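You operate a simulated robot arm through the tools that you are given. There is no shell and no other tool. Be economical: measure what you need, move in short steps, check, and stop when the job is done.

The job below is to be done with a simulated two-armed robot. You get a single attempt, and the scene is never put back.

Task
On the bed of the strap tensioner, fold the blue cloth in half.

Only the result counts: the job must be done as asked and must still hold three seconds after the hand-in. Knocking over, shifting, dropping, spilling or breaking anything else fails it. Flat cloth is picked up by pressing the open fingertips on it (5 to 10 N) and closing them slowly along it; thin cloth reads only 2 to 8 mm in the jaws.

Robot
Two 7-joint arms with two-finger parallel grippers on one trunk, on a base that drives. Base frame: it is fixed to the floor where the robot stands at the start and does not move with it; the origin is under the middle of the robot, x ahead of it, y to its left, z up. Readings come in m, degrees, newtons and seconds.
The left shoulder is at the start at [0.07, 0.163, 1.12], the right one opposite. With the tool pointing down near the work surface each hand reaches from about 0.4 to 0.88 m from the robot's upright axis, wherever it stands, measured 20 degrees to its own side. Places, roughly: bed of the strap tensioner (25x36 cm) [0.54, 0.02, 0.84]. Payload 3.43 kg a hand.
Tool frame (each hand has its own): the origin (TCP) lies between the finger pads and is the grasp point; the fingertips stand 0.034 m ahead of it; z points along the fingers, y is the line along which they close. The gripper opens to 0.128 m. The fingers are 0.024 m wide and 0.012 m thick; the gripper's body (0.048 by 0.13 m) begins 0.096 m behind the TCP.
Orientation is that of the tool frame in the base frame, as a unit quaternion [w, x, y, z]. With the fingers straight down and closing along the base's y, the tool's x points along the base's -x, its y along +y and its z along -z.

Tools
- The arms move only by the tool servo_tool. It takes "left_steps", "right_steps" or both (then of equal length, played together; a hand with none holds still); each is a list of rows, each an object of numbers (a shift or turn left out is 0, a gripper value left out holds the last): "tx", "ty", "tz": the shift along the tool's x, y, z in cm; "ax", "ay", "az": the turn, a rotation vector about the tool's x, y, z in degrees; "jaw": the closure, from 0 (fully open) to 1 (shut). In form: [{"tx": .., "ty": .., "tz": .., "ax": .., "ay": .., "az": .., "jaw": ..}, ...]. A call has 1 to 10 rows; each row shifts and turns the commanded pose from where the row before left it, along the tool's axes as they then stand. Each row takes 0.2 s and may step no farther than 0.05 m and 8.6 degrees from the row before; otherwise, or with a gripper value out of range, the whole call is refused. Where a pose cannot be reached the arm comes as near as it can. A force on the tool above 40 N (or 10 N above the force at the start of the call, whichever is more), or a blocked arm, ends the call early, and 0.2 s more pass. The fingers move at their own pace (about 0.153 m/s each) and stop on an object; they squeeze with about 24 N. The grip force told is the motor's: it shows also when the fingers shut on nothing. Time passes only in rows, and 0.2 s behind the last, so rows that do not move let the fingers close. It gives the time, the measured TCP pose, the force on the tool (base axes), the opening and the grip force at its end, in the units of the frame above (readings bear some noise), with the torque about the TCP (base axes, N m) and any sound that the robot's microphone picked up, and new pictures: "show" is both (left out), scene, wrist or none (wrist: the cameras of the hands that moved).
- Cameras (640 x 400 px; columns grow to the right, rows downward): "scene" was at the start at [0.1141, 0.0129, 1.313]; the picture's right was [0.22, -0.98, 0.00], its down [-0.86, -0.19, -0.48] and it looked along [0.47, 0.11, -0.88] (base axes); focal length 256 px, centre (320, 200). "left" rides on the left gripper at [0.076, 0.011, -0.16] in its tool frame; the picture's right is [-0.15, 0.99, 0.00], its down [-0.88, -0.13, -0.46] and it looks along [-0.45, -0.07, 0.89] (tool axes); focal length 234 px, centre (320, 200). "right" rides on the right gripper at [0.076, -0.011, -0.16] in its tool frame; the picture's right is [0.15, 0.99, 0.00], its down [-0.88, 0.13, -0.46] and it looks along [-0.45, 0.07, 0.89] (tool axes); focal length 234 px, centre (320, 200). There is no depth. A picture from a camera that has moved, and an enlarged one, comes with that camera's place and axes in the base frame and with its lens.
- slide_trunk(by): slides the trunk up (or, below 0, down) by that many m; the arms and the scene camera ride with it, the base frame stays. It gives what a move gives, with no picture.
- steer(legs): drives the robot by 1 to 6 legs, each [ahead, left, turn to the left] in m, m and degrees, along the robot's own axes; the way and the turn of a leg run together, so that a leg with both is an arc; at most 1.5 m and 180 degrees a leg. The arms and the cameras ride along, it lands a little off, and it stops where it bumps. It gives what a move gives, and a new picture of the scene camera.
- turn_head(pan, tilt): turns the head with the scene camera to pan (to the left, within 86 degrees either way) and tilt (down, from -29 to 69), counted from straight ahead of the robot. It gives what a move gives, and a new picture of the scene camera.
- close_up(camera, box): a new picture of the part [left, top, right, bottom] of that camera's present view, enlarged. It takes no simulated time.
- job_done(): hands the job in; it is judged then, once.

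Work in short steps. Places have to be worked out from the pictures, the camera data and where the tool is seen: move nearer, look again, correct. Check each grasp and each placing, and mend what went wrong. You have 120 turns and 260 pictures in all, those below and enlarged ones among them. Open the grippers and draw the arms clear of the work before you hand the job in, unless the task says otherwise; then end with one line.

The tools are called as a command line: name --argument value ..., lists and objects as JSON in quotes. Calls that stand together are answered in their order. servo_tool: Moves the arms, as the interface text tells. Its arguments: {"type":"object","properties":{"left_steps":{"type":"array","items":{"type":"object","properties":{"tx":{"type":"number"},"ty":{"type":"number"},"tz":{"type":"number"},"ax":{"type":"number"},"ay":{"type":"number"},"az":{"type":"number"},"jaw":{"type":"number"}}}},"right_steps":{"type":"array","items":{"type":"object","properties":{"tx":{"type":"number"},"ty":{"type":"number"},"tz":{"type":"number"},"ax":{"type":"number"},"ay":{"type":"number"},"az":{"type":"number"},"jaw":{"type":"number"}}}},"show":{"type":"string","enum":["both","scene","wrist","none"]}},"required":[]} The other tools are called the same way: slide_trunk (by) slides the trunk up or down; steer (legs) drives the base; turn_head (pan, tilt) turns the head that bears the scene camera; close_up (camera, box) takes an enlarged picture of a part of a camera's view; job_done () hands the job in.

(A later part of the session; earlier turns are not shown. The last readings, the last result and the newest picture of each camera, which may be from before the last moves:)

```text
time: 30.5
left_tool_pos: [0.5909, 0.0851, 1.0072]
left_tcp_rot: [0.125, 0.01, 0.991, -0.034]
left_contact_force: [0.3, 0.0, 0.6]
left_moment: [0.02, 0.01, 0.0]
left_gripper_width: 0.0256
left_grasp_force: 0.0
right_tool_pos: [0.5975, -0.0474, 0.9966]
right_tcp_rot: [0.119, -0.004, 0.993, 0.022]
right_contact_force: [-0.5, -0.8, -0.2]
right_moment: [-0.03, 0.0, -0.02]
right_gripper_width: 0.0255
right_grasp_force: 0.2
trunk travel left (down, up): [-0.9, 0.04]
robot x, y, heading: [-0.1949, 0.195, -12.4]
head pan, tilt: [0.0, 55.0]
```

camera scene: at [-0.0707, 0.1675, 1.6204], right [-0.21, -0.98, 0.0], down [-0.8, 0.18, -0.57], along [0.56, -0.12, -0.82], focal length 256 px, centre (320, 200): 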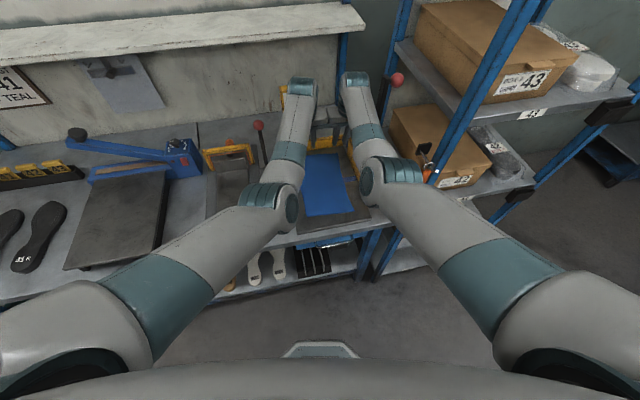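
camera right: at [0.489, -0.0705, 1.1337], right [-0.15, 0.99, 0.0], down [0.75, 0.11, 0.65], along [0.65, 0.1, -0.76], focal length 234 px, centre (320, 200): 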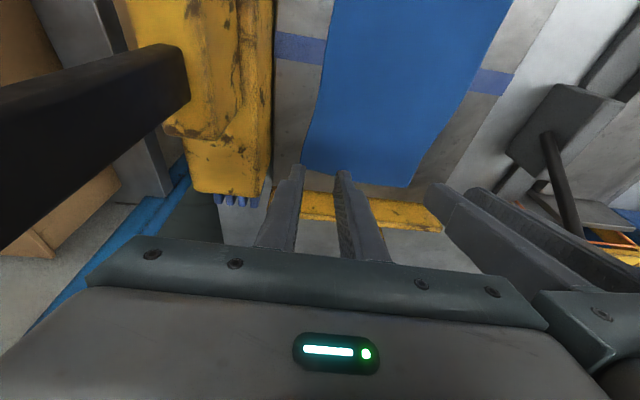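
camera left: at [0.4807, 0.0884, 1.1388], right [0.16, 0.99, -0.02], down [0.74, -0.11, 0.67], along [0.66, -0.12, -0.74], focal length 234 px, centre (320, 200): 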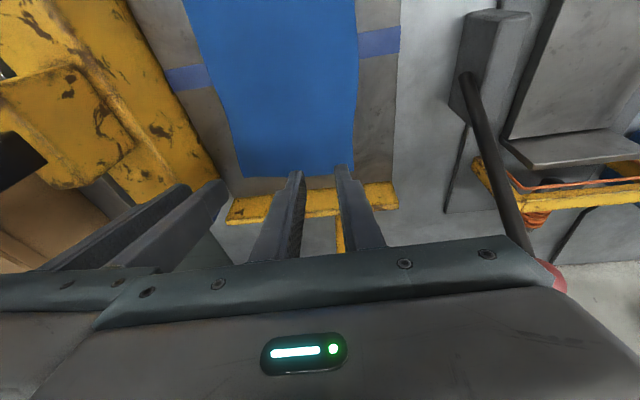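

The hands are free, 13 cm apart. I steepen the fingers to about 6°, set the jaws to 2 cm, and come over the far edge at TCP z≈0.93.

servo_tool --left_steps '[{"ay": 8, "ax": -1.2, "jaw": 0.844}, {"tx": -2.53, "tz": 2.84}, {"tx": -2.53, "tz": 2.84}, {"tx": -2.53, "tz": 2.84}]' --right_steps '[{"ay": 8, "jaw": 0.844}, {"tx": -2.09, "ty": -0.2, "tz": 2.45}, {"tx": -2.09, "ty": -0.2, "tz": 2.45}, {"tx": -2.09, "ty": -0.2, "tz": 2.45}]' --show "both"

```text
time: 31.5
left_tool_pos: [0.6207, 0.0966, 0.9642]
left_tcp_rot: [0.057, 0.01, 0.998, -0.022]
left_contact_force: [0.1, -0.1, -0.3]
left_moment: [0.02, -0.05, -0.02]
left_gripper_width: 0.0201
left_grasp_force: 0.0
left hand out of reach, approached as far as the arm can: row 3, 4
right_tool_pos: [0.5873, -0.0484, 0.983]
right_tcp_rot: [0.047, -0.006, 0.999, 0.021]
right_contact_force: [0.2, -0.3, 0.4]
right_moment: [-0.01, 0.01, -0.01]
right_gripper_width: 0.0201
right_grasp_force: 0.1
right hand out of reach, approached as far as the arm can: row 1, 2, 3, 4
trunk travel left (down, up): [-0.9, 0.04]
robot x, y, heading: [-0.1943, 0.1979, -12.4]
head pan, tilt: [0.0, 55.0]
camera scene: at [-0.0728, 0.1683, 1.6205], right [-0.22, -0.98, 0.0], down [-0.8, 0.18, -0.57], along [0.56, -0.12, -0.82], focal length 256 px, centre (320, 200)
camera right: at [0.4969, -0.0661, 1.1351], right [-0.16, 0.99, 0.03], down [0.83, 0.12, 0.54], along [0.53, 0.11, -0.84], focal length 234 px, centre (320, 200)
camera left: at [0.5266, 0.1166, 1.113], right [0.17, 0.99, -0.03], down [0.82, -0.12, 0.56], along [0.55, -0.12, -0.83], focal length 234 px, centre (320, 200)
```

scene: 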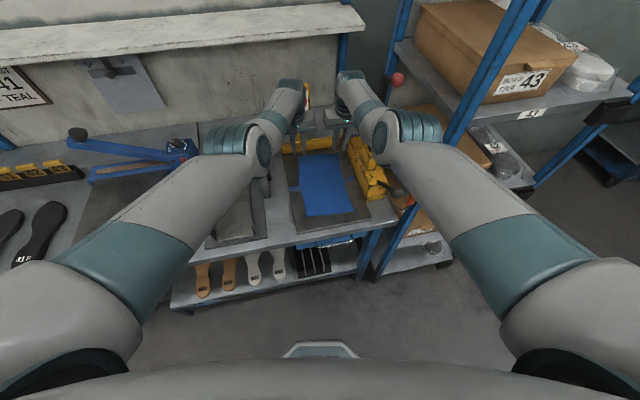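
right: 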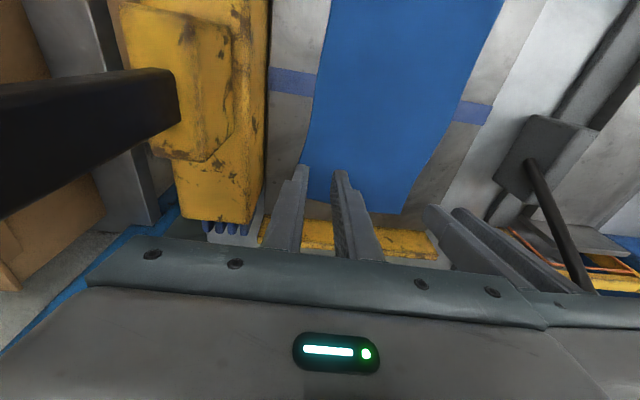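
left: 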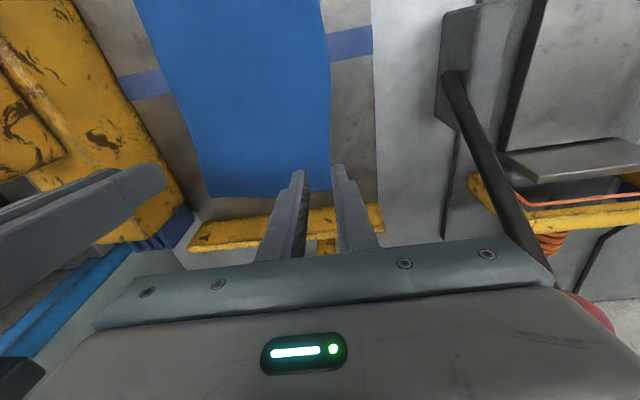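

Steep fingers drive the elbows out and hit reach limits. I go back to about a 25° pitch, where the arms behaved well.

servo_tool --left_steps '[{"ay": -6, "tz": -0.7}, {"ay": -6}, {"ay": -6}, {}]' --right_steps '[{"ay": -6.5, "tz": -0.7}, {"ay": -6.5}, {"ay": -6.5}, {}]' --show "scene"

```text
time: 32.5
left_tool_pos: [0.6184, 0.0952, 0.9694]
left_tcp_rot: [0.212, 0.007, 0.977, -0.024]
left_contact_force: [-0.6, 0.6, 0.5]
left_moment: [-0.01, 0.03, -0.02]
left_gripper_width: 0.0199
left_grasp_force: 0.0
right_tool_pos: [0.588, -0.0465, 0.9903]
right_tcp_rot: [0.217, -0.001, 0.976, 0.022]
right_contact_force: [0.6, 0.1, 0.0]
right_moment: [0.02, 0.01, 0.01]
right_gripper_width: 0.0196
right_grasp_force: 0.0
trunk travel left (down, up): [-0.9, 0.04]
robot x, y, heading: [-0.191, 0.1972, -12.2]
head pan, tilt: [0.0, 55.0]
camera scene: at [-0.0728, 0.1684, 1.6205], right [-0.22, -0.98, 0.0], down [-0.8, 0.18, -0.57], along [0.56, -0.12, -0.82], focal length 256 px, centre (320, 200)
```

scene: 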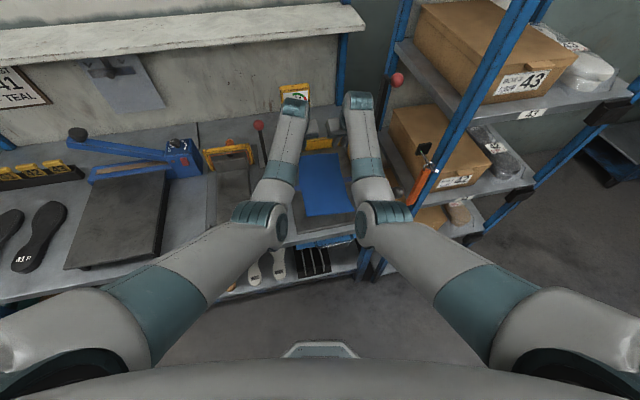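

Elbows are tucked in again at 24.5° pitch. I advance to just above the far edge (TCP z≈0.91).

servo_tool --left_steps '[{"tx": -0.61, "ty": -0.37, "tz": 2.44}, {"tx": -0.61, "ty": -0.37, "tz": 2.44}, {"tx": -0.61, "ty": -0.37, "tz": 2.44}, {}]' --right_steps '[{"tx": -0.99, "ty": -0.29, "tz": 3.38}, {"tx": -0.99, "ty": -0.29, "tz": 3.38}, {"tx": -0.99, "ty": -0.29, "tz": 3.38}, {}]' --show "both"

```text
time: 33.5
left_tool_pos: [0.6595, 0.0829, 0.9153]
left_tcp_rot: [0.212, 0.006, 0.977, -0.024]
left_contact_force: [0.8, 0.3, 0.3]
left_moment: [0.02, -0.04, -0.01]
left_gripper_width: 0.0199
left_grasp_force: 0.2
left hand out of reach, approached as far as the arm can: row 3
right_tool_pos: [0.6362, -0.0524, 0.9222]
right_tcp_rot: [0.217, -0.001, 0.976, 0.021]
right_contact_force: [-0.2, -0.3, -0.5]
right_moment: [-0.01, -0.05, -0.01]
right_gripper_width: 0.02
right_grasp_force: 0.0
right hand out of reach, approached as far as the arm can: row 3
trunk travel left (down, up): [-0.9, 0.04]
robot x, y, heading: [-0.1956, 0.1968, -12.3]
head pan, tilt: [0.0, 55.0]
camera scene: at [-0.0741, 0.1686, 1.6207], right [-0.22, -0.98, 0.0], down [-0.8, 0.18, -0.57], along [0.56, -0.12, -0.82], focal length 256 px, centre (320, 200)
camera right: at [0.5001, -0.0694, 1.0353], right [-0.14, 0.99, -0.02], down [0.6, 0.1, 0.79], along [0.78, 0.1, -0.61], focal length 234 px, centre (320, 200)
camera left: at [0.5232, 0.1046, 1.0272], right [0.16, 0.99, 0.02], down [0.61, -0.11, 0.79], along [0.78, -0.11, -0.62], focal length 234 px, centre (320, 200)
```

scene: 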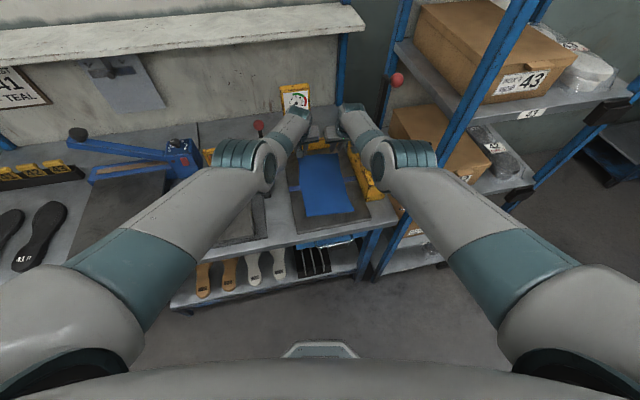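
right: 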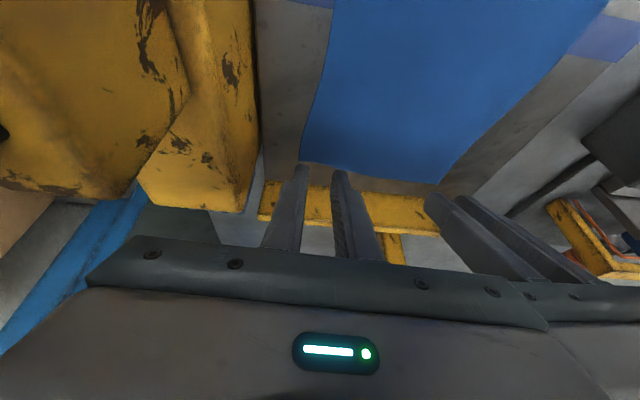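
left: 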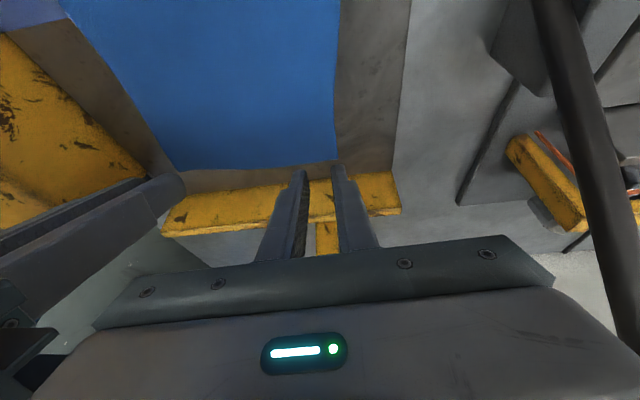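

The elbows are just straightening, so this is the reach limit. I raise and retract the hands, lower the trunk 15 cm to bring the shoulders nearer, and creep 4 cm closer.

servo_tool --left_steps '[{"tx": -0.52, "tz": -4.16}, {"tx": -0.52, "tz": -4.16}, {"tx": -0.52, "tz": -4.16}, {"tx": -0.52, "tz": -4.16}]' --right_steps '[{"tx": -0.52, "tz": -4.16}, {"tx": -0.52, "tz": -4.16}, {"tx": -0.52, "tz": -4.16}, {"tx": -0.52, "tz": -4.16}]' --show "none"

slide_trunk --by -0.15

steer --legs '[[0.04, 0.01, 0]]'

```text
time: 34.5
left_tool_pos: [0.6082, 0.0948, 1.073]
left_tcp_rot: [0.212, 0.006, 0.977, -0.023]
left_contact_force: [-0.5, -0.3, 0.2]
left_moment: [-0.02, 0.0, -0.02]
left_gripper_width: 0.02
left_grasp_force: 0.1
right_tool_pos: [0.5833, -0.0594, 1.0821]
right_tcp_rot: [0.218, -0.001, 0.976, 0.02]
right_contact_force: [-0.1, 0.4, 1.0]
right_moment: [0.03, -0.02, -0.02]
right_gripper_width: 0.0202
right_grasp_force: 0.0
trunk travel left (down, up): [-0.9, 0.04]
robot x, y, heading: [-0.1983, 0.1963, -12.3]
head pan, tilt: [0.0, 55.0]
```

```text
time: 36.3
left_tool_pos: [0.6098, 0.0954, 0.9228]
left_tcp_rot: [0.212, 0.006, 0.977, -0.025]
left_contact_force: [-0.1, 0.0, -0.4]
left_moment: [0.01, -0.02, 0.0]
left_gripper_width: 0.0199
left_grasp_force: 0.0
right_tool_pos: [0.5859, -0.0598, 0.932]
right_tcp_rot: [0.216, -0.002, 0.976, 0.022]
right_contact_force: [0.2, 0.7, 0.2]
right_moment: [-0.01, 0.01, 0.02]
right_gripper_width: 0.02
right_grasp_force: 0.1
trunk travel left (down, up): [-0.75, 0.19]
robot x, y, heading: [-0.1968, 0.1984, -12.5]
head pan, tilt: [0.0, 55.0]
```

```text
time: 37.1
left_tool_pos: [0.6485, 0.0949, 0.9233]
left_tcp_rot: [0.212, 0.007, 0.977, -0.024]
left_contact_force: [0.4, 0.1, 0.1]
left_moment: [0.0, 0.0, -0.01]
left_gripper_width: 0.0199
left_grasp_force: 0.1
right_tool_pos: [0.6245, -0.0585, 0.9333]
right_tcp_rot: [0.217, -0.002, 0.976, 0.022]
right_contact_force: [0.3, 0.5, 0.3]
right_moment: [0.0, 0.03, -0.02]
right_gripper_width: 0.02
right_grasp_force: 0.0
trunk travel left (down, up): [-0.75, 0.19]
robot x, y, heading: [-0.1538, 0.1981, -12.1]
head pan, tilt: [0.0, 55.0]
camera scene: at [-0.0351, 0.1692, 1.4709], right [-0.22, -0.98, 0.0], down [-0.8, 0.18, -0.57], along [0.56, -0.12, -0.82], focal length 256 px, centre (320, 200)
```

scene: 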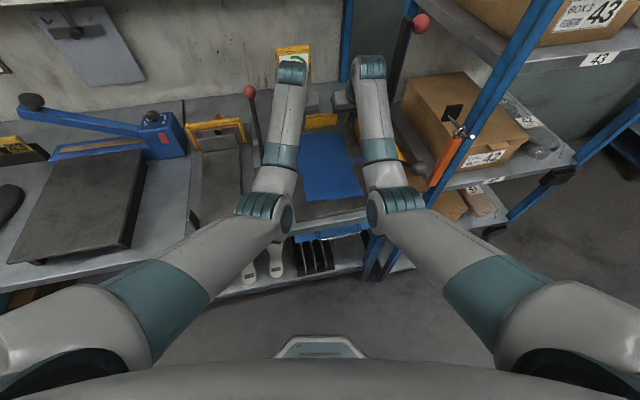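

Geometry is better now, with the right forearm clear of the ball. I descend to just above the cloth at the far edge.

servo_tool --left_steps '[{"tx": -0.17, "ty": -0.65, "tz": 1.6}, {"tx": -0.17, "ty": -0.65, "tz": 1.6}, {}]' --right_steps '[{"tx": -0.69, "ty": 0.3, "tz": 2.4}, {"tx": -0.69, "ty": 0.3, "tz": 2.4}, {}]' --show "both"

```text
time: 38.0
left_tool_pos: [0.6656, 0.08, 0.8957]
left_tcp_rot: [0.212, 0.007, 0.977, -0.024]
left_contact_force: [0.7, -0.1, -0.6]
left_moment: [0.01, 0.02, -0.01]
left_gripper_width: 0.0202
left_grasp_force: 0.1
right_tool_pos: [0.6581, -0.0525, 0.8938]
right_tcp_rot: [0.218, -0.002, 0.976, 0.022]
right_contact_force: [-0.6, 0.4, -0.2]
right_moment: [-0.01, 0.02, -0.02]
right_gripper_width: 0.02
right_grasp_force: 0.1
trunk travel left (down, up): [-0.75, 0.19]
robot x, y, heading: [-0.1539, 0.1981, -12.7]
head pan, tilt: [0.0, 55.0]
camera scene: at [-0.0329, 0.1691, 1.4706], right [-0.22, -0.98, 0.0], down [-0.8, 0.18, -0.57], along [0.56, -0.12, -0.82], focal length 256 px, centre (320, 200)
camera right: at [0.5221, -0.0695, 1.0061], right [-0.14, 0.99, -0.02], down [0.6, 0.1, 0.79], along [0.78, 0.1, -0.61], focal length 234 px, centre (320, 200)
camera left: at [0.5303, 0.1006, 1.0079], right [0.16, 0.99, 0.02], down [0.61, -0.11, 0.78], along [0.78, -0.11, -0.62], focal length 234 px, centre (320, 200)
```

scene: 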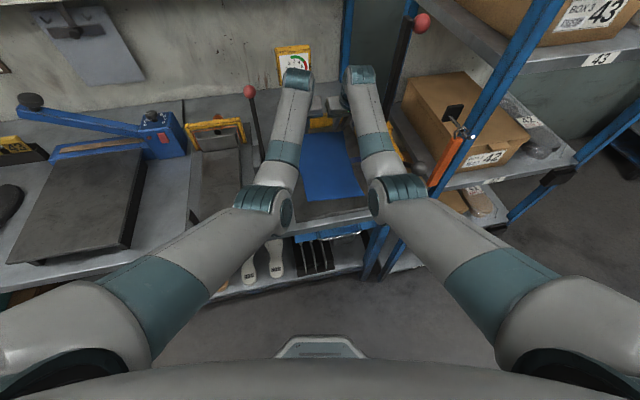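
right: 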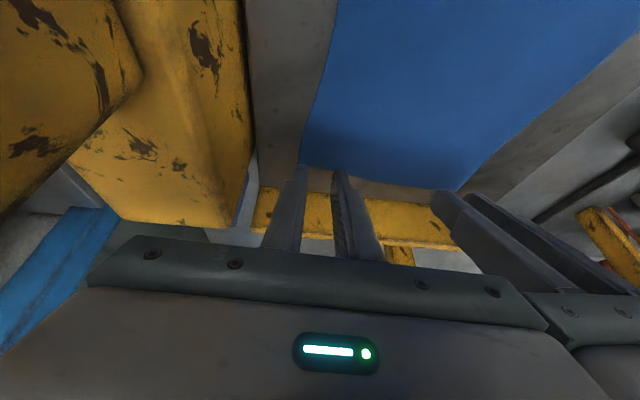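
left: 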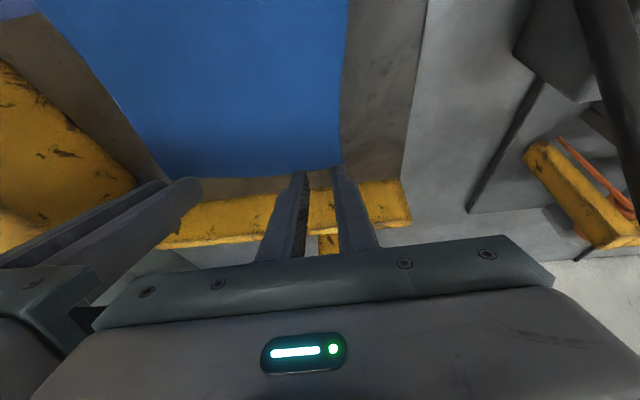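

The right outer finger sits right at the cloth's side edge, so I shift it ~6 mm inward (splaying slightly) and the left one 2 mm. Then I go down toward contact.

servo_tool --left_steps '[{"ty": -0.2, "jaw": 0.86}, {"tx": 0.21, "tz": 0.46}, {"tx": 0.21, "tz": 0.46}, {}]' --right_steps '[{"ax": -2, "ty": 0.5, "jaw": 0.86}, {"tx": 0.21, "tz": 0.46}, {"tx": 0.17, "tz": 0.36}, {}]' --show "wrist"

```text
time: 39.0
left_tool_pos: [0.6668, 0.0791, 0.8859]
left_tcp_rot: [0.212, 0.006, 0.977, -0.023]
left_contact_force: [-1.3, 0.7, -0.5]
left_moment: [0.02, -0.01, -0.02]
left_gripper_width: 0.0179
left_grasp_force: 0.0
right_tool_pos: [0.6571, -0.0453, 0.8827]
right_tcp_rot: [0.216, -0.005, 0.976, 0.039]
right_contact_force: [0.0, -0.2, -0.1]
right_moment: [0.01, -0.02, 0.02]
right_gripper_width: 0.0178
right_grasp_force: 0.0
trunk travel left (down, up): [-0.75, 0.19]
robot x, y, heading: [-0.1523, 0.1952, -12.6]
head pan, tilt: [0.0, 55.0]
camera right: at [0.5212, -0.0692, 0.9966], right [-0.16, 0.99, 0.01], down [0.6, 0.09, 0.79], along [0.78, 0.13, -0.61], focal length 234 px, centre (320, 200)
camera left: at [0.5304, 0.0984, 0.9982], right [0.16, 0.99, 0.02], down [0.61, -0.11, 0.78], along [0.78, -0.11, -0.62], focal length 234 px, centre (320, 200)
```

right: 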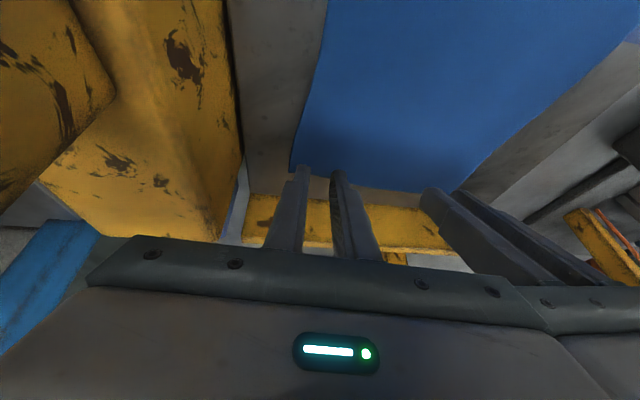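
left: 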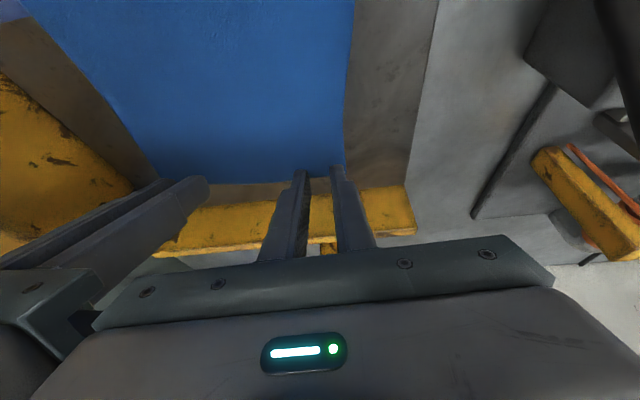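

Lateral placement looks good, with no contact yet. I lower in 2–3 mm steps to feel the bed.

servo_tool --left_steps '[{"tx": 0.12, "tz": 0.27}, {"tx": 0.08, "tz": 0.18}, {}]' --right_steps '[{"tx": 0.08, "tz": 0.18}, {}, {}]' --show "none"

```text
time: 39.8
left_tool_pos: [0.6666, 0.0769, 0.8804]
left_tcp_rot: [0.211, 0.007, 0.977, -0.024]
left_contact_force: [-0.7, 0.4, 0.4]
left_moment: [0.04, 0.01, -0.03]
left_gripper_width: 0.0177
left_grasp_force: 0.1
right_tool_pos: [0.6576, -0.0461, 0.8819]
right_tcp_rot: [0.217, -0.005, 0.976, 0.038]
right_contact_force: [-0.8, -0.4, 0.0]
right_moment: [0.03, -0.02, 0.0]
right_gripper_width: 0.0175
right_grasp_force: 0.0
trunk travel left (down, up): [-0.75, 0.19]
robot x, y, heading: [-0.1566, 0.2012, -12.5]
head pan, tilt: [0.0, 55.0]
```

servo_tool --left_steps '[{"tx": 0.1, "tz": 0.23}, {}]' --right_steps '[{"tx": 0.12, "tz": 0.27}, {}]' --show "none"

```text
time: 40.4
left_tool_pos: [0.6666, 0.0778, 0.8778]
left_tcp_rot: [0.212, 0.006, 0.977, -0.024]
left_contact_force: [-0.5, -0.4, 2.8]
left_moment: [0.04, 0.01, -0.01]
left_gripper_width: 0.0179
left_grasp_force: 0.2
right_tool_pos: [0.6572, -0.0457, 0.8802]
right_tcp_rot: [0.217, -0.006, 0.975, 0.038]
right_contact_force: [0.4, 1.0, -0.1]
right_moment: [0.0, 0.01, 0.01]
right_gripper_width: 0.0179
right_grasp_force: 0.0
trunk travel left (down, up): [-0.75, 0.19]
robot x, y, heading: [-0.1583, 0.1979, -12.5]
head pan, tilt: [0.0, 55.0]
```

Left feels contact (2.8 N) at z≈0.878. I continue in small steps on both.

servo_tool --left_steps '[{"tx": 0.04, "tz": 0.09}, {}]' --right_steps '[{"tx": 0.12, "tz": 0.27}, {}]' --show "none"

```text
time: 41.0
left_tool_pos: [0.6666, 0.0774, 0.8782]
left_tcp_rot: [0.212, 0.006, 0.977, -0.023]
left_contact_force: [0.8, -0.7, 4.9]
left_moment: [0.08, -0.07, -0.02]
left_gripper_width: 0.0175
left_grasp_force: 0.1
right_tool_pos: [0.6572, -0.0449, 0.8801]
right_tcp_rot: [0.217, -0.006, 0.975, 0.039]
right_contact_force: [0.2, 0.0, 1.2]
right_moment: [-0.03, -0.03, -0.03]
right_gripper_width: 0.018
right_grasp_force: 0.5
trunk travel left (down, up): [-0.75, 0.19]
robot x, y, heading: [-0.1517, 0.1965, -12.7]
head pan, tilt: [0.0, 55.0]
```

Contact stiffness is about 2 N/mm. I press both to about 7 N.

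servo_tool --left_steps '[{"tx": 0.04, "tz": 0.1}, {}]' --right_steps '[{"tx": 0.11, "tz": 0.25}, {}]' --show "none"

```text
time: 41.5
left_tool_pos: [0.6644, 0.0776, 0.8773]
left_tcp_rot: [0.213, 0.006, 0.977, -0.024]
left_contact_force: [2.2, 0.2, 7.1]
left_moment: [0.05, -0.06, -0.06]
left_gripper_width: 0.0179
left_grasp_force: 0.1
right_tool_pos: [0.6572, -0.0453, 0.8783]
right_tcp_rot: [0.218, -0.005, 0.975, 0.038]
right_contact_force: [0.6, -1.0, 12.4]
right_moment: [-0.28, -0.08, -0.01]
right_gripper_width: 0.0182
right_grasp_force: 0.2
trunk travel left (down, up): [-0.75, 0.19]
robot x, y, heading: [-0.1529, 0.1957, -12.5]
head pan, tilt: [0.0, 55.0]
```

The right outer finger takes all the load. I ease off 2 mm, level the right hand by 2°, and re-press.

servo_tool --left_steps '[{}, {}, {}]' --right_steps '[{"tx": -0.1, "tz": -0.23}, {"ax": 2.2, "ty": -0.1}, {"tx": 0.06, "tz": 0.13}]' --show "none"

```text
time: 42.4
left_tool_pos: [0.6644, 0.0791, 0.8775]
left_tcp_rot: [0.213, 0.007, 0.977, -0.024]
left_contact_force: [1.2, -0.8, 8.0]
left_moment: [0.09, -0.11, -0.03]
left_gripper_width: 0.0175
left_grasp_force: 0.0
right_tool_pos: [0.6558, -0.0462, 0.8778]
right_tcp_rot: [0.217, -0.001, 0.976, 0.02]
right_contact_force: [-2.0, 1.6, 9.5]
right_moment: [-0.08, -0.01, 0.01]
right_gripper_width: 0.0168
right_grasp_force: 0.1
trunk travel left (down, up): [-0.75, 0.19]
robot x, y, heading: [-0.1523, 0.199, -12.4]
head pan, tilt: [0.0, 55.0]
```

Now both fingers share the load (8 and 9.5 N, small moments). I close slowly along the cloth.

servo_tool --left_steps '[{"jaw": 0.875}, {"jaw": 0.89}, {"jaw": 0.905}, {"jaw": 0.92}, {"jaw": 0.935}, {"jaw": 0.95}, {"jaw": 0.965}, {"jaw": 0.98}, {"jaw": 1.0}, {}]' --right_steps '[{"jaw": 0.875}, {"jaw": 0.89}, {"jaw": 0.905}, {"jaw": 0.92}, {"jaw": 0.935}, {"jaw": 0.95}, {"jaw": 0.965}, {"jaw": 0.98}, {"jaw": 1.0}, {}]' --show "both"

```text
time: 44.5
left_tool_pos: [0.6649, 0.0787, 0.8761]
left_tcp_rot: [0.213, 0.006, 0.977, -0.025]
left_contact_force: [-1.2, 1.8, 8.2]
left_moment: [0.11, -0.02, 0.02]
left_gripper_width: 0.0
left_grasp_force: 24.2
right_tool_pos: [0.6562, -0.046, 0.876]
right_tcp_rot: [0.218, -0.001, 0.976, 0.02]
right_contact_force: [-0.2, 0.4, 6.5]
right_moment: [-0.04, -0.01, -0.01]
right_gripper_width: 0.0003
right_grasp_force: 23.7
trunk travel left (down, up): [-0.75, 0.19]
robot x, y, heading: [-0.154, 0.1994, -12.5]
head pan, tilt: [0.0, 55.0]
camera scene: at [-0.0351, 0.1699, 1.4708], right [-0.22, -0.98, 0.0], down [-0.8, 0.18, -0.57], along [0.56, -0.12, -0.82], focal length 256 px, centre (320, 200)
camera right: at [0.5202, -0.0629, 0.9895], right [-0.14, 0.99, -0.03], down [0.6, 0.11, 0.79], along [0.79, 0.1, -0.61], focal length 234 px, centre (320, 200)
camera left: at [0.5292, 0.0987, 0.9895], right [0.16, 0.99, 0.02], down [0.61, -0.11, 0.79], along [0.78, -0.11, -0.62], focal length 234 px, centre (320, 200)
```

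scene: 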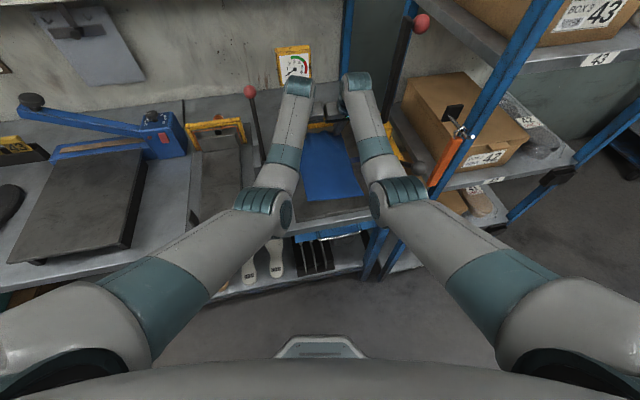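
right: 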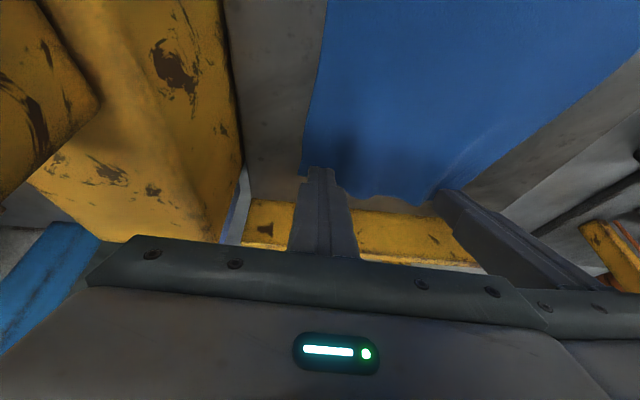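
left: 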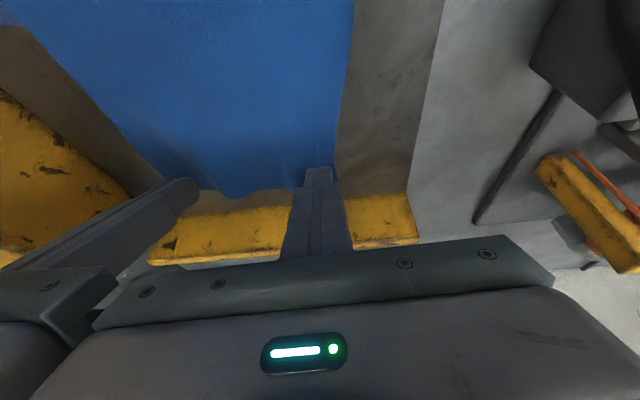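

Both jaws read 0 mm, so the cloth slipped and only wrinkled. I look closely at the tips.

close_up --camera "right" --box '[220, 80, 480, 240]'

close_up --camera "left" --box '[140, 80, 400, 240]'

```text
2.46 times, centred on (350, 160) of right
camera zoom: at [0.5202, -0.0629, 0.9895], right [-0.14, 0.99, -0.03], down [0.6, 0.11, 0.79], along [0.79, 0.1, -0.61], focal length 576 px, centre (246, 298)
```

zoom: 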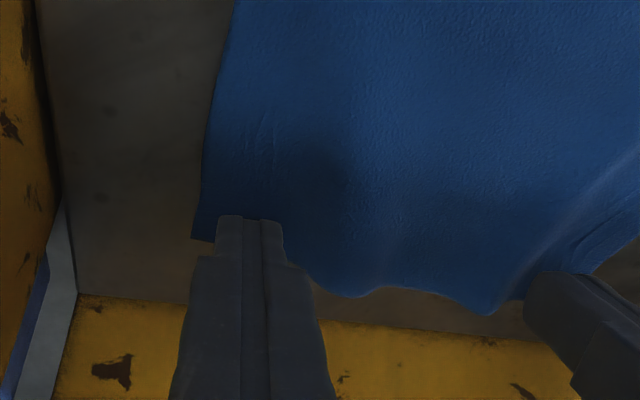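

```text
2.46 times, centred on (270, 160) of left
camera zoom: at [0.5292, 0.0987, 0.9895], right [0.16, 0.99, 0.02], down [0.61, -0.11, 0.79], along [0.78, -0.11, -0.62], focal length 576 px, centre (443, 298)
```

zoom: 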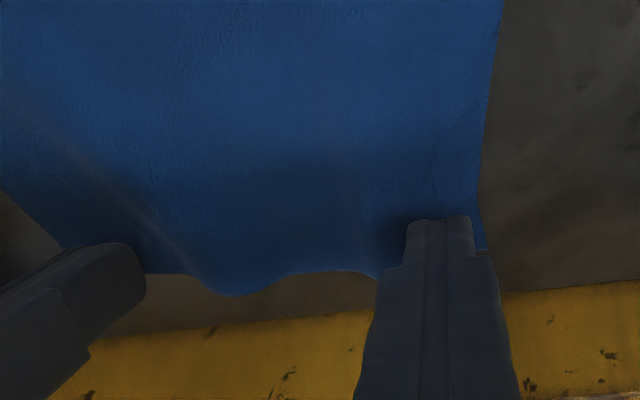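

Closing along y with so little travel only wrinkles the cloth, and the hand bodies are too wide for more. A better plan: grip the near corners with vertical fingers closing along x (narrow side to side), where reach is comfortable. I lift and retract first.

servo_tool --left_steps '[{"tx": -1.66, "tz": -3.64}, {"tx": 0.72, "tz": -4.45}, {"tx": 0.72, "tz": -4.45}, {"tx": 0.72, "tz": -4.45}, {"tx": 0.72, "tz": -4.45}]' --right_steps '[{"tx": -1.66, "tz": -3.64}, {"tx": 0.72, "tz": -4.45}, {"tx": 0.72, "tz": -4.45}, {"tx": 0.72, "tz": -4.45}, {"tx": 0.72, "tz": -4.45}]' --show "wrist"

```text
time: 46.0
left_tool_pos: [0.5838, 0.1165, 1.0531]
left_tcp_rot: [0.215, -0.007, 0.976, 0.0]
left_contact_force: [0.5, 0.2, 0.1]
left_moment: [0.02, -0.01, -0.03]
left_gripper_width: 0.0
left_grasp_force: 24.3
left hand out of reach, approached as far as the arm can: row 5
right_tool_pos: [0.556, -0.0559, 1.0644]
right_tcp_rot: [0.216, 0.001, 0.976, 0.019]
right_contact_force: [0.7, -0.4, 0.3]
right_moment: [0.03, 0.0, -0.01]
right_gripper_width: 0.0
right_grasp_force: 24.0
trunk travel left (down, up): [-0.75, 0.19]
robot x, y, heading: [-0.1543, 0.1975, -12.6]
head pan, tilt: [0.0, 55.0]
stopped in row 5 (left hand): the arm was blocked; the commanded pose is now the measured one
camera right: at [0.4203, -0.0723, 1.1773], right [-0.14, 0.99, -0.02], down [0.61, 0.11, 0.79], along [0.78, 0.1, -0.61], focal length 234 px, centre (320, 200)
camera left: at [0.4457, 0.1272, 1.1657], right [0.12, 0.99, 0.06], down [0.61, -0.12, 0.78], along [0.78, -0.06, -0.62], focal length 234 px, centre (320, 200)
```

right: 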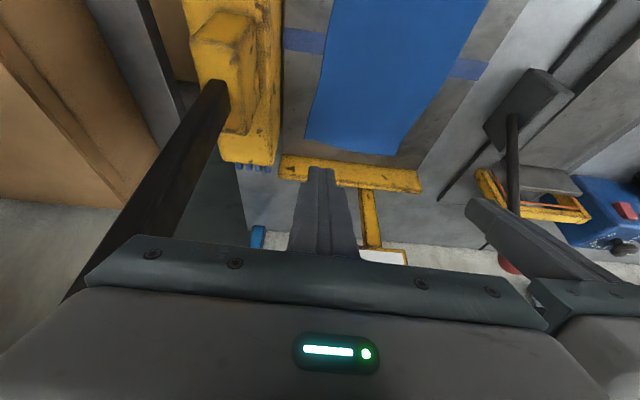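
left: 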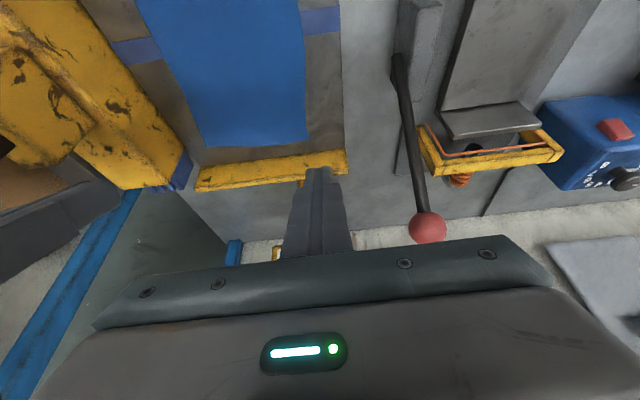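

The cloth settled flat again. I raise the trunk back up and back away a bit so vertical hands over the near edge are in the comfortable zone.

slide_trunk --by 0.18

steer --legs '[[-0.16, 0, 0], [0, -0.05, 0]]'

```text
time: 48.0
left_tool_pos: [0.5807, 0.1187, 1.2336]
left_tcp_rot: [0.215, -0.007, 0.977, 0.0]
left_contact_force: [-0.3, -0.2, 0.6]
left_moment: [-0.02, 0.01, 0.01]
left_gripper_width: 0.0
left_grasp_force: 23.4
right_tool_pos: [0.5562, -0.0536, 1.2457]
right_tcp_rot: [0.215, 0.0, 0.976, 0.019]
right_contact_force: [-0.8, -0.4, -0.8]
right_moment: [-0.02, -0.01, 0.04]
right_gripper_width: 0.0002
right_grasp_force: 23.9
trunk travel left (down, up): [-0.93, 0.01]
robot x, y, heading: [-0.1549, 0.1967, -12.3]
head pan, tilt: [0.0, 55.0]
```

```text
time: 49.9
left_tool_pos: [0.4174, 0.1137, 1.2323]
left_tcp_rot: [0.214, -0.011, 0.977, -0.003]
left_contact_force: [1.5, 0.3, 0.0]
left_moment: [-0.07, 0.02, -0.01]
left_gripper_width: 0.0
left_grasp_force: 24.3
right_tool_pos: [0.3918, -0.0578, 1.2453]
right_tcp_rot: [0.214, -0.004, 0.977, 0.017]
right_contact_force: [0.7, 1.1, 0.2]
right_moment: [-0.11, 0.03, -0.07]
right_gripper_width: 0.0002
right_grasp_force: 24.1
trunk travel left (down, up): [-0.93, 0.01]
robot x, y, heading: [-0.323, 0.1829, -12.0]
head pan, tilt: [0.0, 55.0]
camera scene: at [-0.195, 0.1652, 1.6503], right [-0.21, -0.98, 0.01], down [-0.8, 0.17, -0.57], along [0.56, -0.13, -0.82], focal length 256 px, centre (320, 200)
```

scene: 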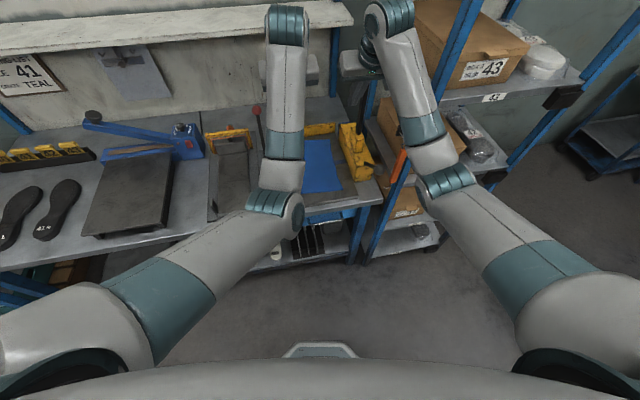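

Now I make the fingers vertical and start yawing both hands outward (left +, right −) up here in free space, to test limits.

servo_tool --left_steps '[{"ay": 8, "jaw": 0.65}, {"ay": 8}, {"ay": 8}, {"az": 8}, {"az": 8}, {"az": 8}, {"az": 8}, {"az": 8}]' --right_steps '[{"ay": 8, "jaw": 0.65}, {"ay": 8}, {"ay": 8}, {"az": -8}, {"az": -8}, {"az": -8}, {"az": -8}, {"az": -8}]' --show "scene"

```text
time: 51.7
left_tool_pos: [0.4484, 0.1012, 1.2146]
left_tcp_rot: [0.008, 0.334, 0.943, 0.002]
left_contact_force: [-0.3, -0.2, -0.7]
left_moment: [0.0, 0.0, 0.04]
left_gripper_width: 0.0447
left_grasp_force: 0.1
left hand out of reach, approached as far as the arm can: row 1, 2, 3
right_tool_pos: [0.389, -0.0644, 1.2448]
right_tcp_rot: [0.014, -0.349, 0.937, 0.015]
right_contact_force: [0.0, 0.1, -0.7]
right_moment: [-0.02, -0.03, 0.03]
right_gripper_width: 0.0447
right_grasp_force: 0.0
trunk travel left (down, up): [-0.93, 0.01]
robot x, y, heading: [-0.3163, 0.1829, -12.1]
head pan, tilt: [0.0, 55.0]
camera scene: at [-0.199, 0.1559, 1.6505], right [-0.21, -0.98, 0.0], down [-0.8, 0.17, -0.57], along [0.56, -0.12, -0.82], focal length 256 px, centre (320, 200)
```

scene: 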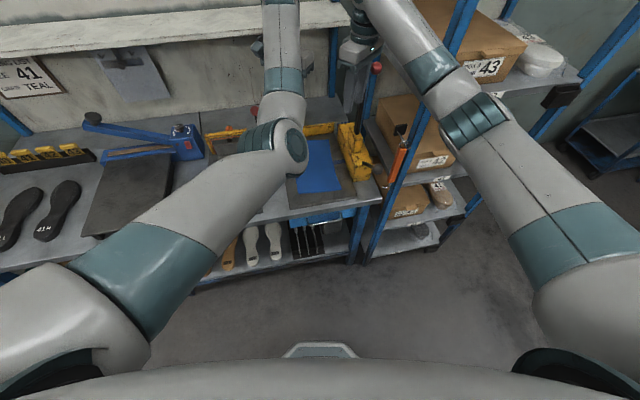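

Vertical with 40° yaw works. I lower the hands and continue yawing a little to see how the arms settle.

servo_tool --left_steps '[{"tz": 4}, {"tz": 4}, {"tz": 4}, {"az": 8}, {"az": 8}, {"az": 8}]' --right_steps '[{"tz": 4}, {"tz": 4.5}, {"tz": 4.5}, {"az": -8}, {"az": -8}, {"az": -8}]' --show "both"

```text
time: 53.1
left_tool_pos: [0.4508, 0.1004, 1.0938]
left_tcp_rot: [0.007, 0.522, 0.853, 0.001]
left_contact_force: [-0.3, 0.5, -0.1]
left_moment: [-0.03, 0.02, 0.01]
left_gripper_width: 0.0448
left_grasp_force: 0.1
right_tool_pos: [0.3918, -0.0601, 1.1153]
right_tcp_rot: [0.017, -0.537, 0.843, 0.012]
right_contact_force: [-0.5, -0.3, -1.1]
right_moment: [-0.02, 0.0, 0.04]
right_gripper_width: 0.0447
right_grasp_force: 0.1
trunk travel left (down, up): [-0.93, 0.01]
robot x, y, heading: [-0.3189, 0.184, -12.2]
head pan, tilt: [0.0, 55.0]
camera scene: at [-0.1988, 0.156, 1.6505], right [-0.21, -0.98, 0.0], down [-0.8, 0.17, -0.57], along [0.56, -0.12, -0.82], focal length 256 px, centre (320, 200)
camera right: at [0.3667, -0.1393, 1.2726], right [-0.96, 0.29, 0.0], down [0.25, 0.84, 0.49], along [0.14, 0.47, -0.87], focal length 234 px, centre (320, 200)
camera left: at [0.4238, 0.1746, 1.2532], right [0.95, 0.32, 0.01], down [0.28, -0.84, 0.46], along [0.16, -0.43, -0.89], focal length 234 px, centre (320, 200)
```

scene: 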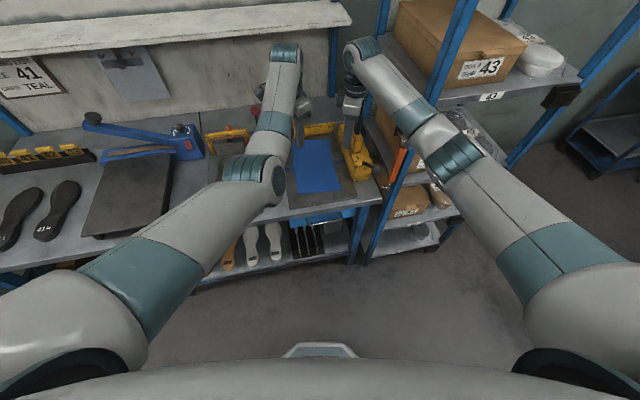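
right: 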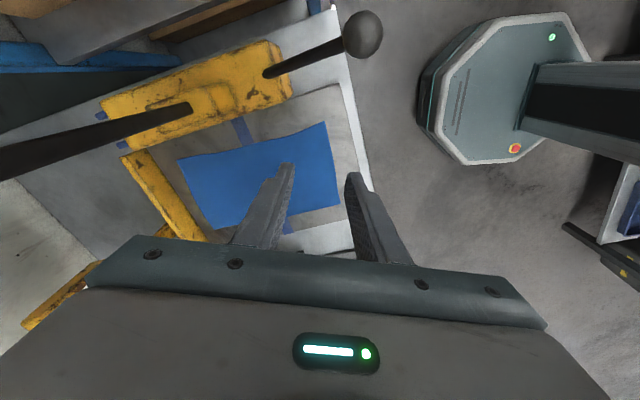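
left: 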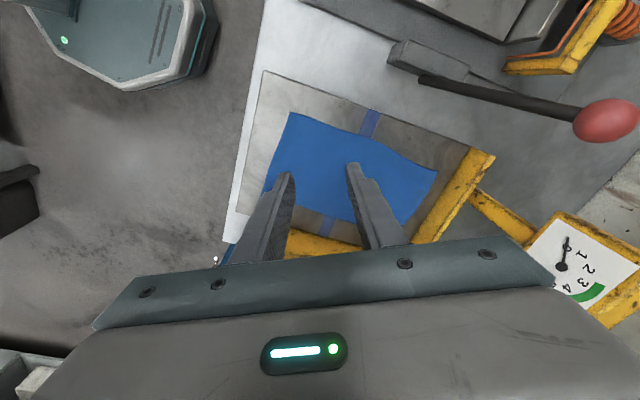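

Great views. Near corners: left (0.398, 0.113), right (0.383, -0.058), and the ball is well visible. I finish the yaw to about 88° so the jaws close along x.

servo_tool --left_steps '[{"az": 8.3}, {"az": 8.3}, {"az": 8.3}, {}]' --right_steps '[{"az": -8.3}, {"az": -8.3}, {"az": -8.3}, {}]' --show "scene"

```text
time: 54.1
left_tool_pos: [0.4507, 0.1009, 1.0956]
left_tcp_rot: [0.006, 0.694, 0.72, 0.004]
left_contact_force: [0.0, -0.3, -1.4]
left_moment: [-0.01, -0.02, -0.03]
left_gripper_width: 0.0448
left_grasp_force: 0.0
right_tool_pos: [0.3911, -0.0601, 1.1158]
right_tcp_rot: [0.019, -0.705, 0.709, 0.007]
right_contact_force: [0.6, 0.9, 0.1]
right_moment: [-0.01, -0.01, -0.03]
right_gripper_width: 0.045
right_grasp_force: 0.0
trunk travel left (down, up): [-0.93, 0.01]
robot x, y, heading: [-0.3178, 0.1827, -12.2]
head pan, tilt: [0.0, 55.0]
camera scene: at [-0.1991, 0.1557, 1.6505], right [-0.21, -0.98, 0.0], down [-0.8, 0.17, -0.57], along [0.56, -0.12, -0.82], focal length 256 px, centre (320, 200)
```

scene: 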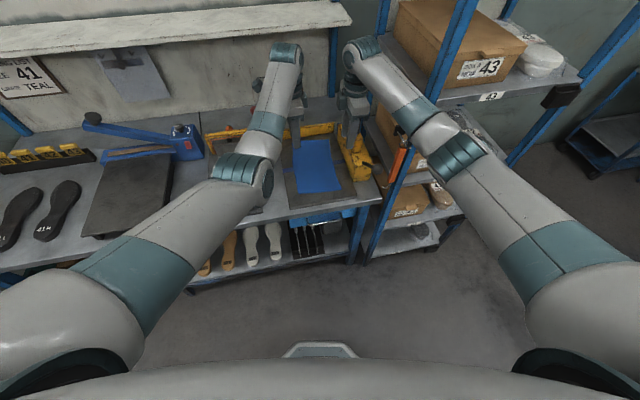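

Jaws now close along x. I shift the base 4 cm left to give the right forearm more room from the ball lever.

steer --legs '[[0, 0.045, 0]]'

```text
time: 55.0
left_tool_pos: [0.4577, 0.1328, 1.0955]
left_tcp_rot: [0.005, 0.694, 0.72, 0.007]
left_contact_force: [-0.9, -0.7, -0.2]
left_moment: [0.08, -0.01, 0.01]
left_gripper_width: 0.0449
left_grasp_force: 0.1
right_tool_pos: [0.3976, -0.0252, 1.1155]
right_tcp_rot: [0.022, -0.704, 0.71, 0.009]
right_contact_force: [-0.8, 0.1, -0.4]
right_moment: [0.1, -0.01, 0.0]
right_gripper_width: 0.0449
right_grasp_force: 0.1
trunk travel left (down, up): [-0.93, 0.01]
robot x, y, heading: [-0.3122, 0.2234, -12.3]
head pan, tilt: [0.0, 55.0]
camera scene: at [-0.1921, 0.1876, 1.6505], right [-0.21, -0.98, -0.01], down [-0.8, 0.18, -0.57], along [0.56, -0.12, -0.82], focal length 256 px, centre (320, 200)
```

scene: 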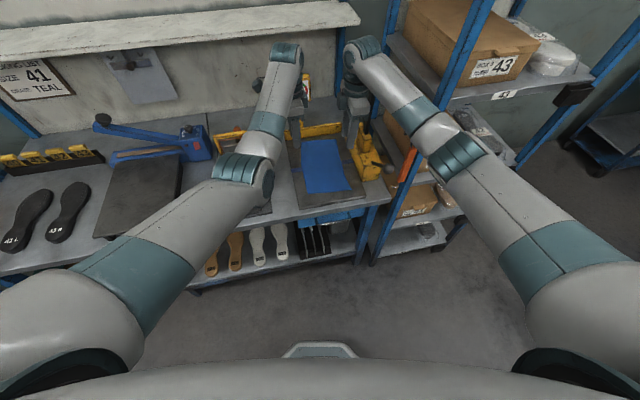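

I lower both hands toward the near corners, to TCP z≈0.96.

servo_tool --left_steps '[{"tx": -1, "ty": -0.73, "tz": 3.4}, {"tx": -1, "ty": -0.73, "tz": 3.4}, {"tx": -1, "ty": -0.73, "tz": 3.4}, {"tx": -1, "ty": -0.73, "tz": 3.4}, {}]' --right_steps '[{"tx": 0.33, "ty": -0.4, "tz": 3.9, "ay": 2.5}, {"tx": 0.33, "ty": -0.4, "tz": 3.9}, {"tx": 0.33, "ty": -0.4, "tz": 3.9}, {"tx": 0.33, "ty": -0.4, "tz": 3.9}, {}]' --show "both"

```text
time: 56.2
left_tool_pos: [0.4334, 0.0957, 0.9583]
left_tcp_rot: [0.007, 0.695, 0.719, 0.005]
left_contact_force: [-0.1, 0.2, 0.5]
left_moment: [0.0, -0.03, -0.01]
left_gripper_width: 0.0447
left_grasp_force: 0.1
right_tool_pos: [0.4149, -0.0334, 0.9597]
right_tcp_rot: [0.003, -0.704, 0.71, -0.008]
right_contact_force: [0.0, -0.4, -0.1]
right_moment: [0.04, 0.0, 0.01]
right_gripper_width: 0.0448
right_grasp_force: 0.0
trunk travel left (down, up): [-0.93, 0.01]
robot x, y, heading: [-0.3075, 0.224, -12.4]
head pan, tilt: [0.0, 55.0]
camera scene: at [-0.1907, 0.1962, 1.6506], right [-0.21, -0.98, 0.0], down [-0.8, 0.18, -0.57], along [0.56, -0.12, -0.82], focal length 256 px, centre (320, 200)
camera right: at [0.423, -0.1079, 1.1202], right [-0.99, -0.14, -0.01], down [-0.13, 0.88, 0.45], along [-0.05, 0.45, -0.89], focal length 234 px, centre (320, 200)
camera left: at [0.4387, 0.1738, 1.1174], right [0.99, -0.11, 0.02], down [-0.11, -0.88, 0.46], along [-0.04, -0.46, -0.89], focal length 234 px, centre (320, 200)
```

scene: 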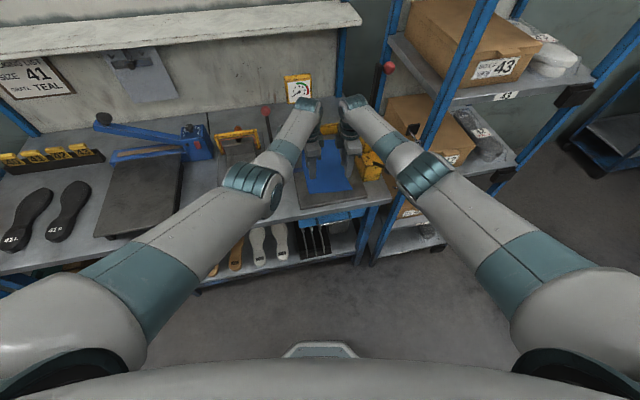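
right: 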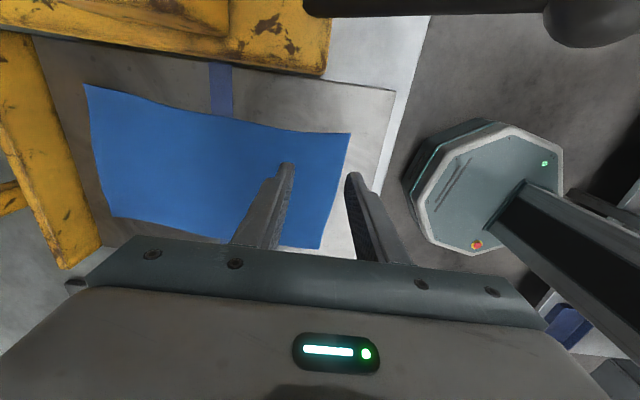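
left: 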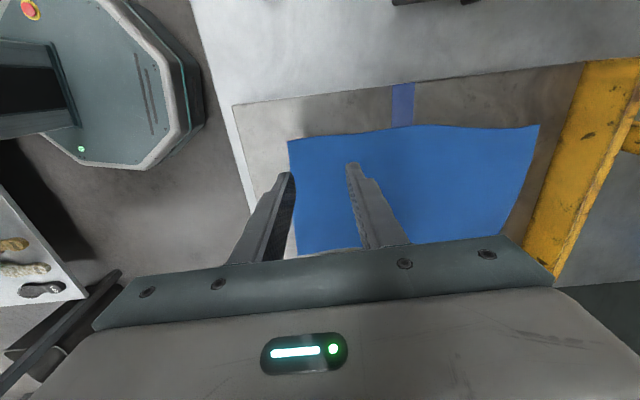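

Near corners confirmed at (0.400, 0.114) and (0.385, -0.059). I descend to just above the cloth with the jaws at 36 mm.

servo_tool --left_steps '[{"tz": 3.8, "jaw": 0.72}, {"tz": 3.6}, {}]' --right_steps '[{"tx": 0.65, "ty": -0.2, "tz": 3.8, "jaw": 0.72}, {"tz": 3.8}, {}]' --show "wrist"

```text
time: 57.0
left_tool_pos: [0.4185, 0.1039, 0.8919]
left_tcp_rot: [0.008, 0.694, 0.72, 0.005]
left_contact_force: [1.2, 0.6, 0.3]
left_moment: [0.02, -0.01, 0.01]
left_gripper_width: 0.0356
left_grasp_force: 0.2
left hand out of reach, approached as far as the arm can: row 2
right_tool_pos: [0.4007, -0.0408, 0.8864]
right_tcp_rot: [0.004, -0.704, 0.71, -0.009]
right_contact_force: [-0.1, -0.3, 0.4]
right_moment: [0.05, -0.04, 0.04]
right_gripper_width: 0.0361
right_grasp_force: 0.0
right hand out of reach, approached as far as the arm can: row 2
trunk travel left (down, up): [-0.93, 0.01]
robot x, y, heading: [-0.3104, 0.229, -12.2]
head pan, tilt: [0.0, 55.0]
camera right: at [0.4092, -0.1167, 1.0477], right [-0.99, -0.14, -0.02], down [-0.13, 0.88, 0.45], along [-0.05, 0.45, -0.89], focal length 234 px, centre (320, 200)
camera left: at [0.4242, 0.1802, 1.0501], right [0.99, -0.11, 0.02], down [-0.11, -0.88, 0.46], along [-0.04, -0.46, -0.89], focal length 234 px, centre (320, 200)
```

right: 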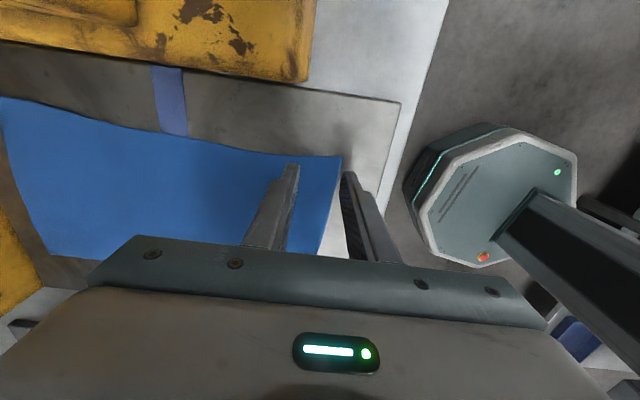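
left: 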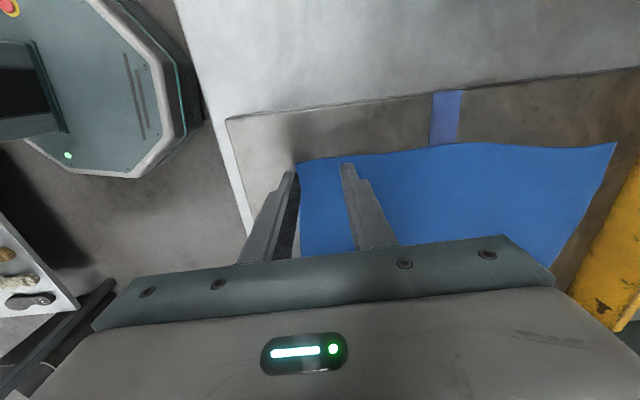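

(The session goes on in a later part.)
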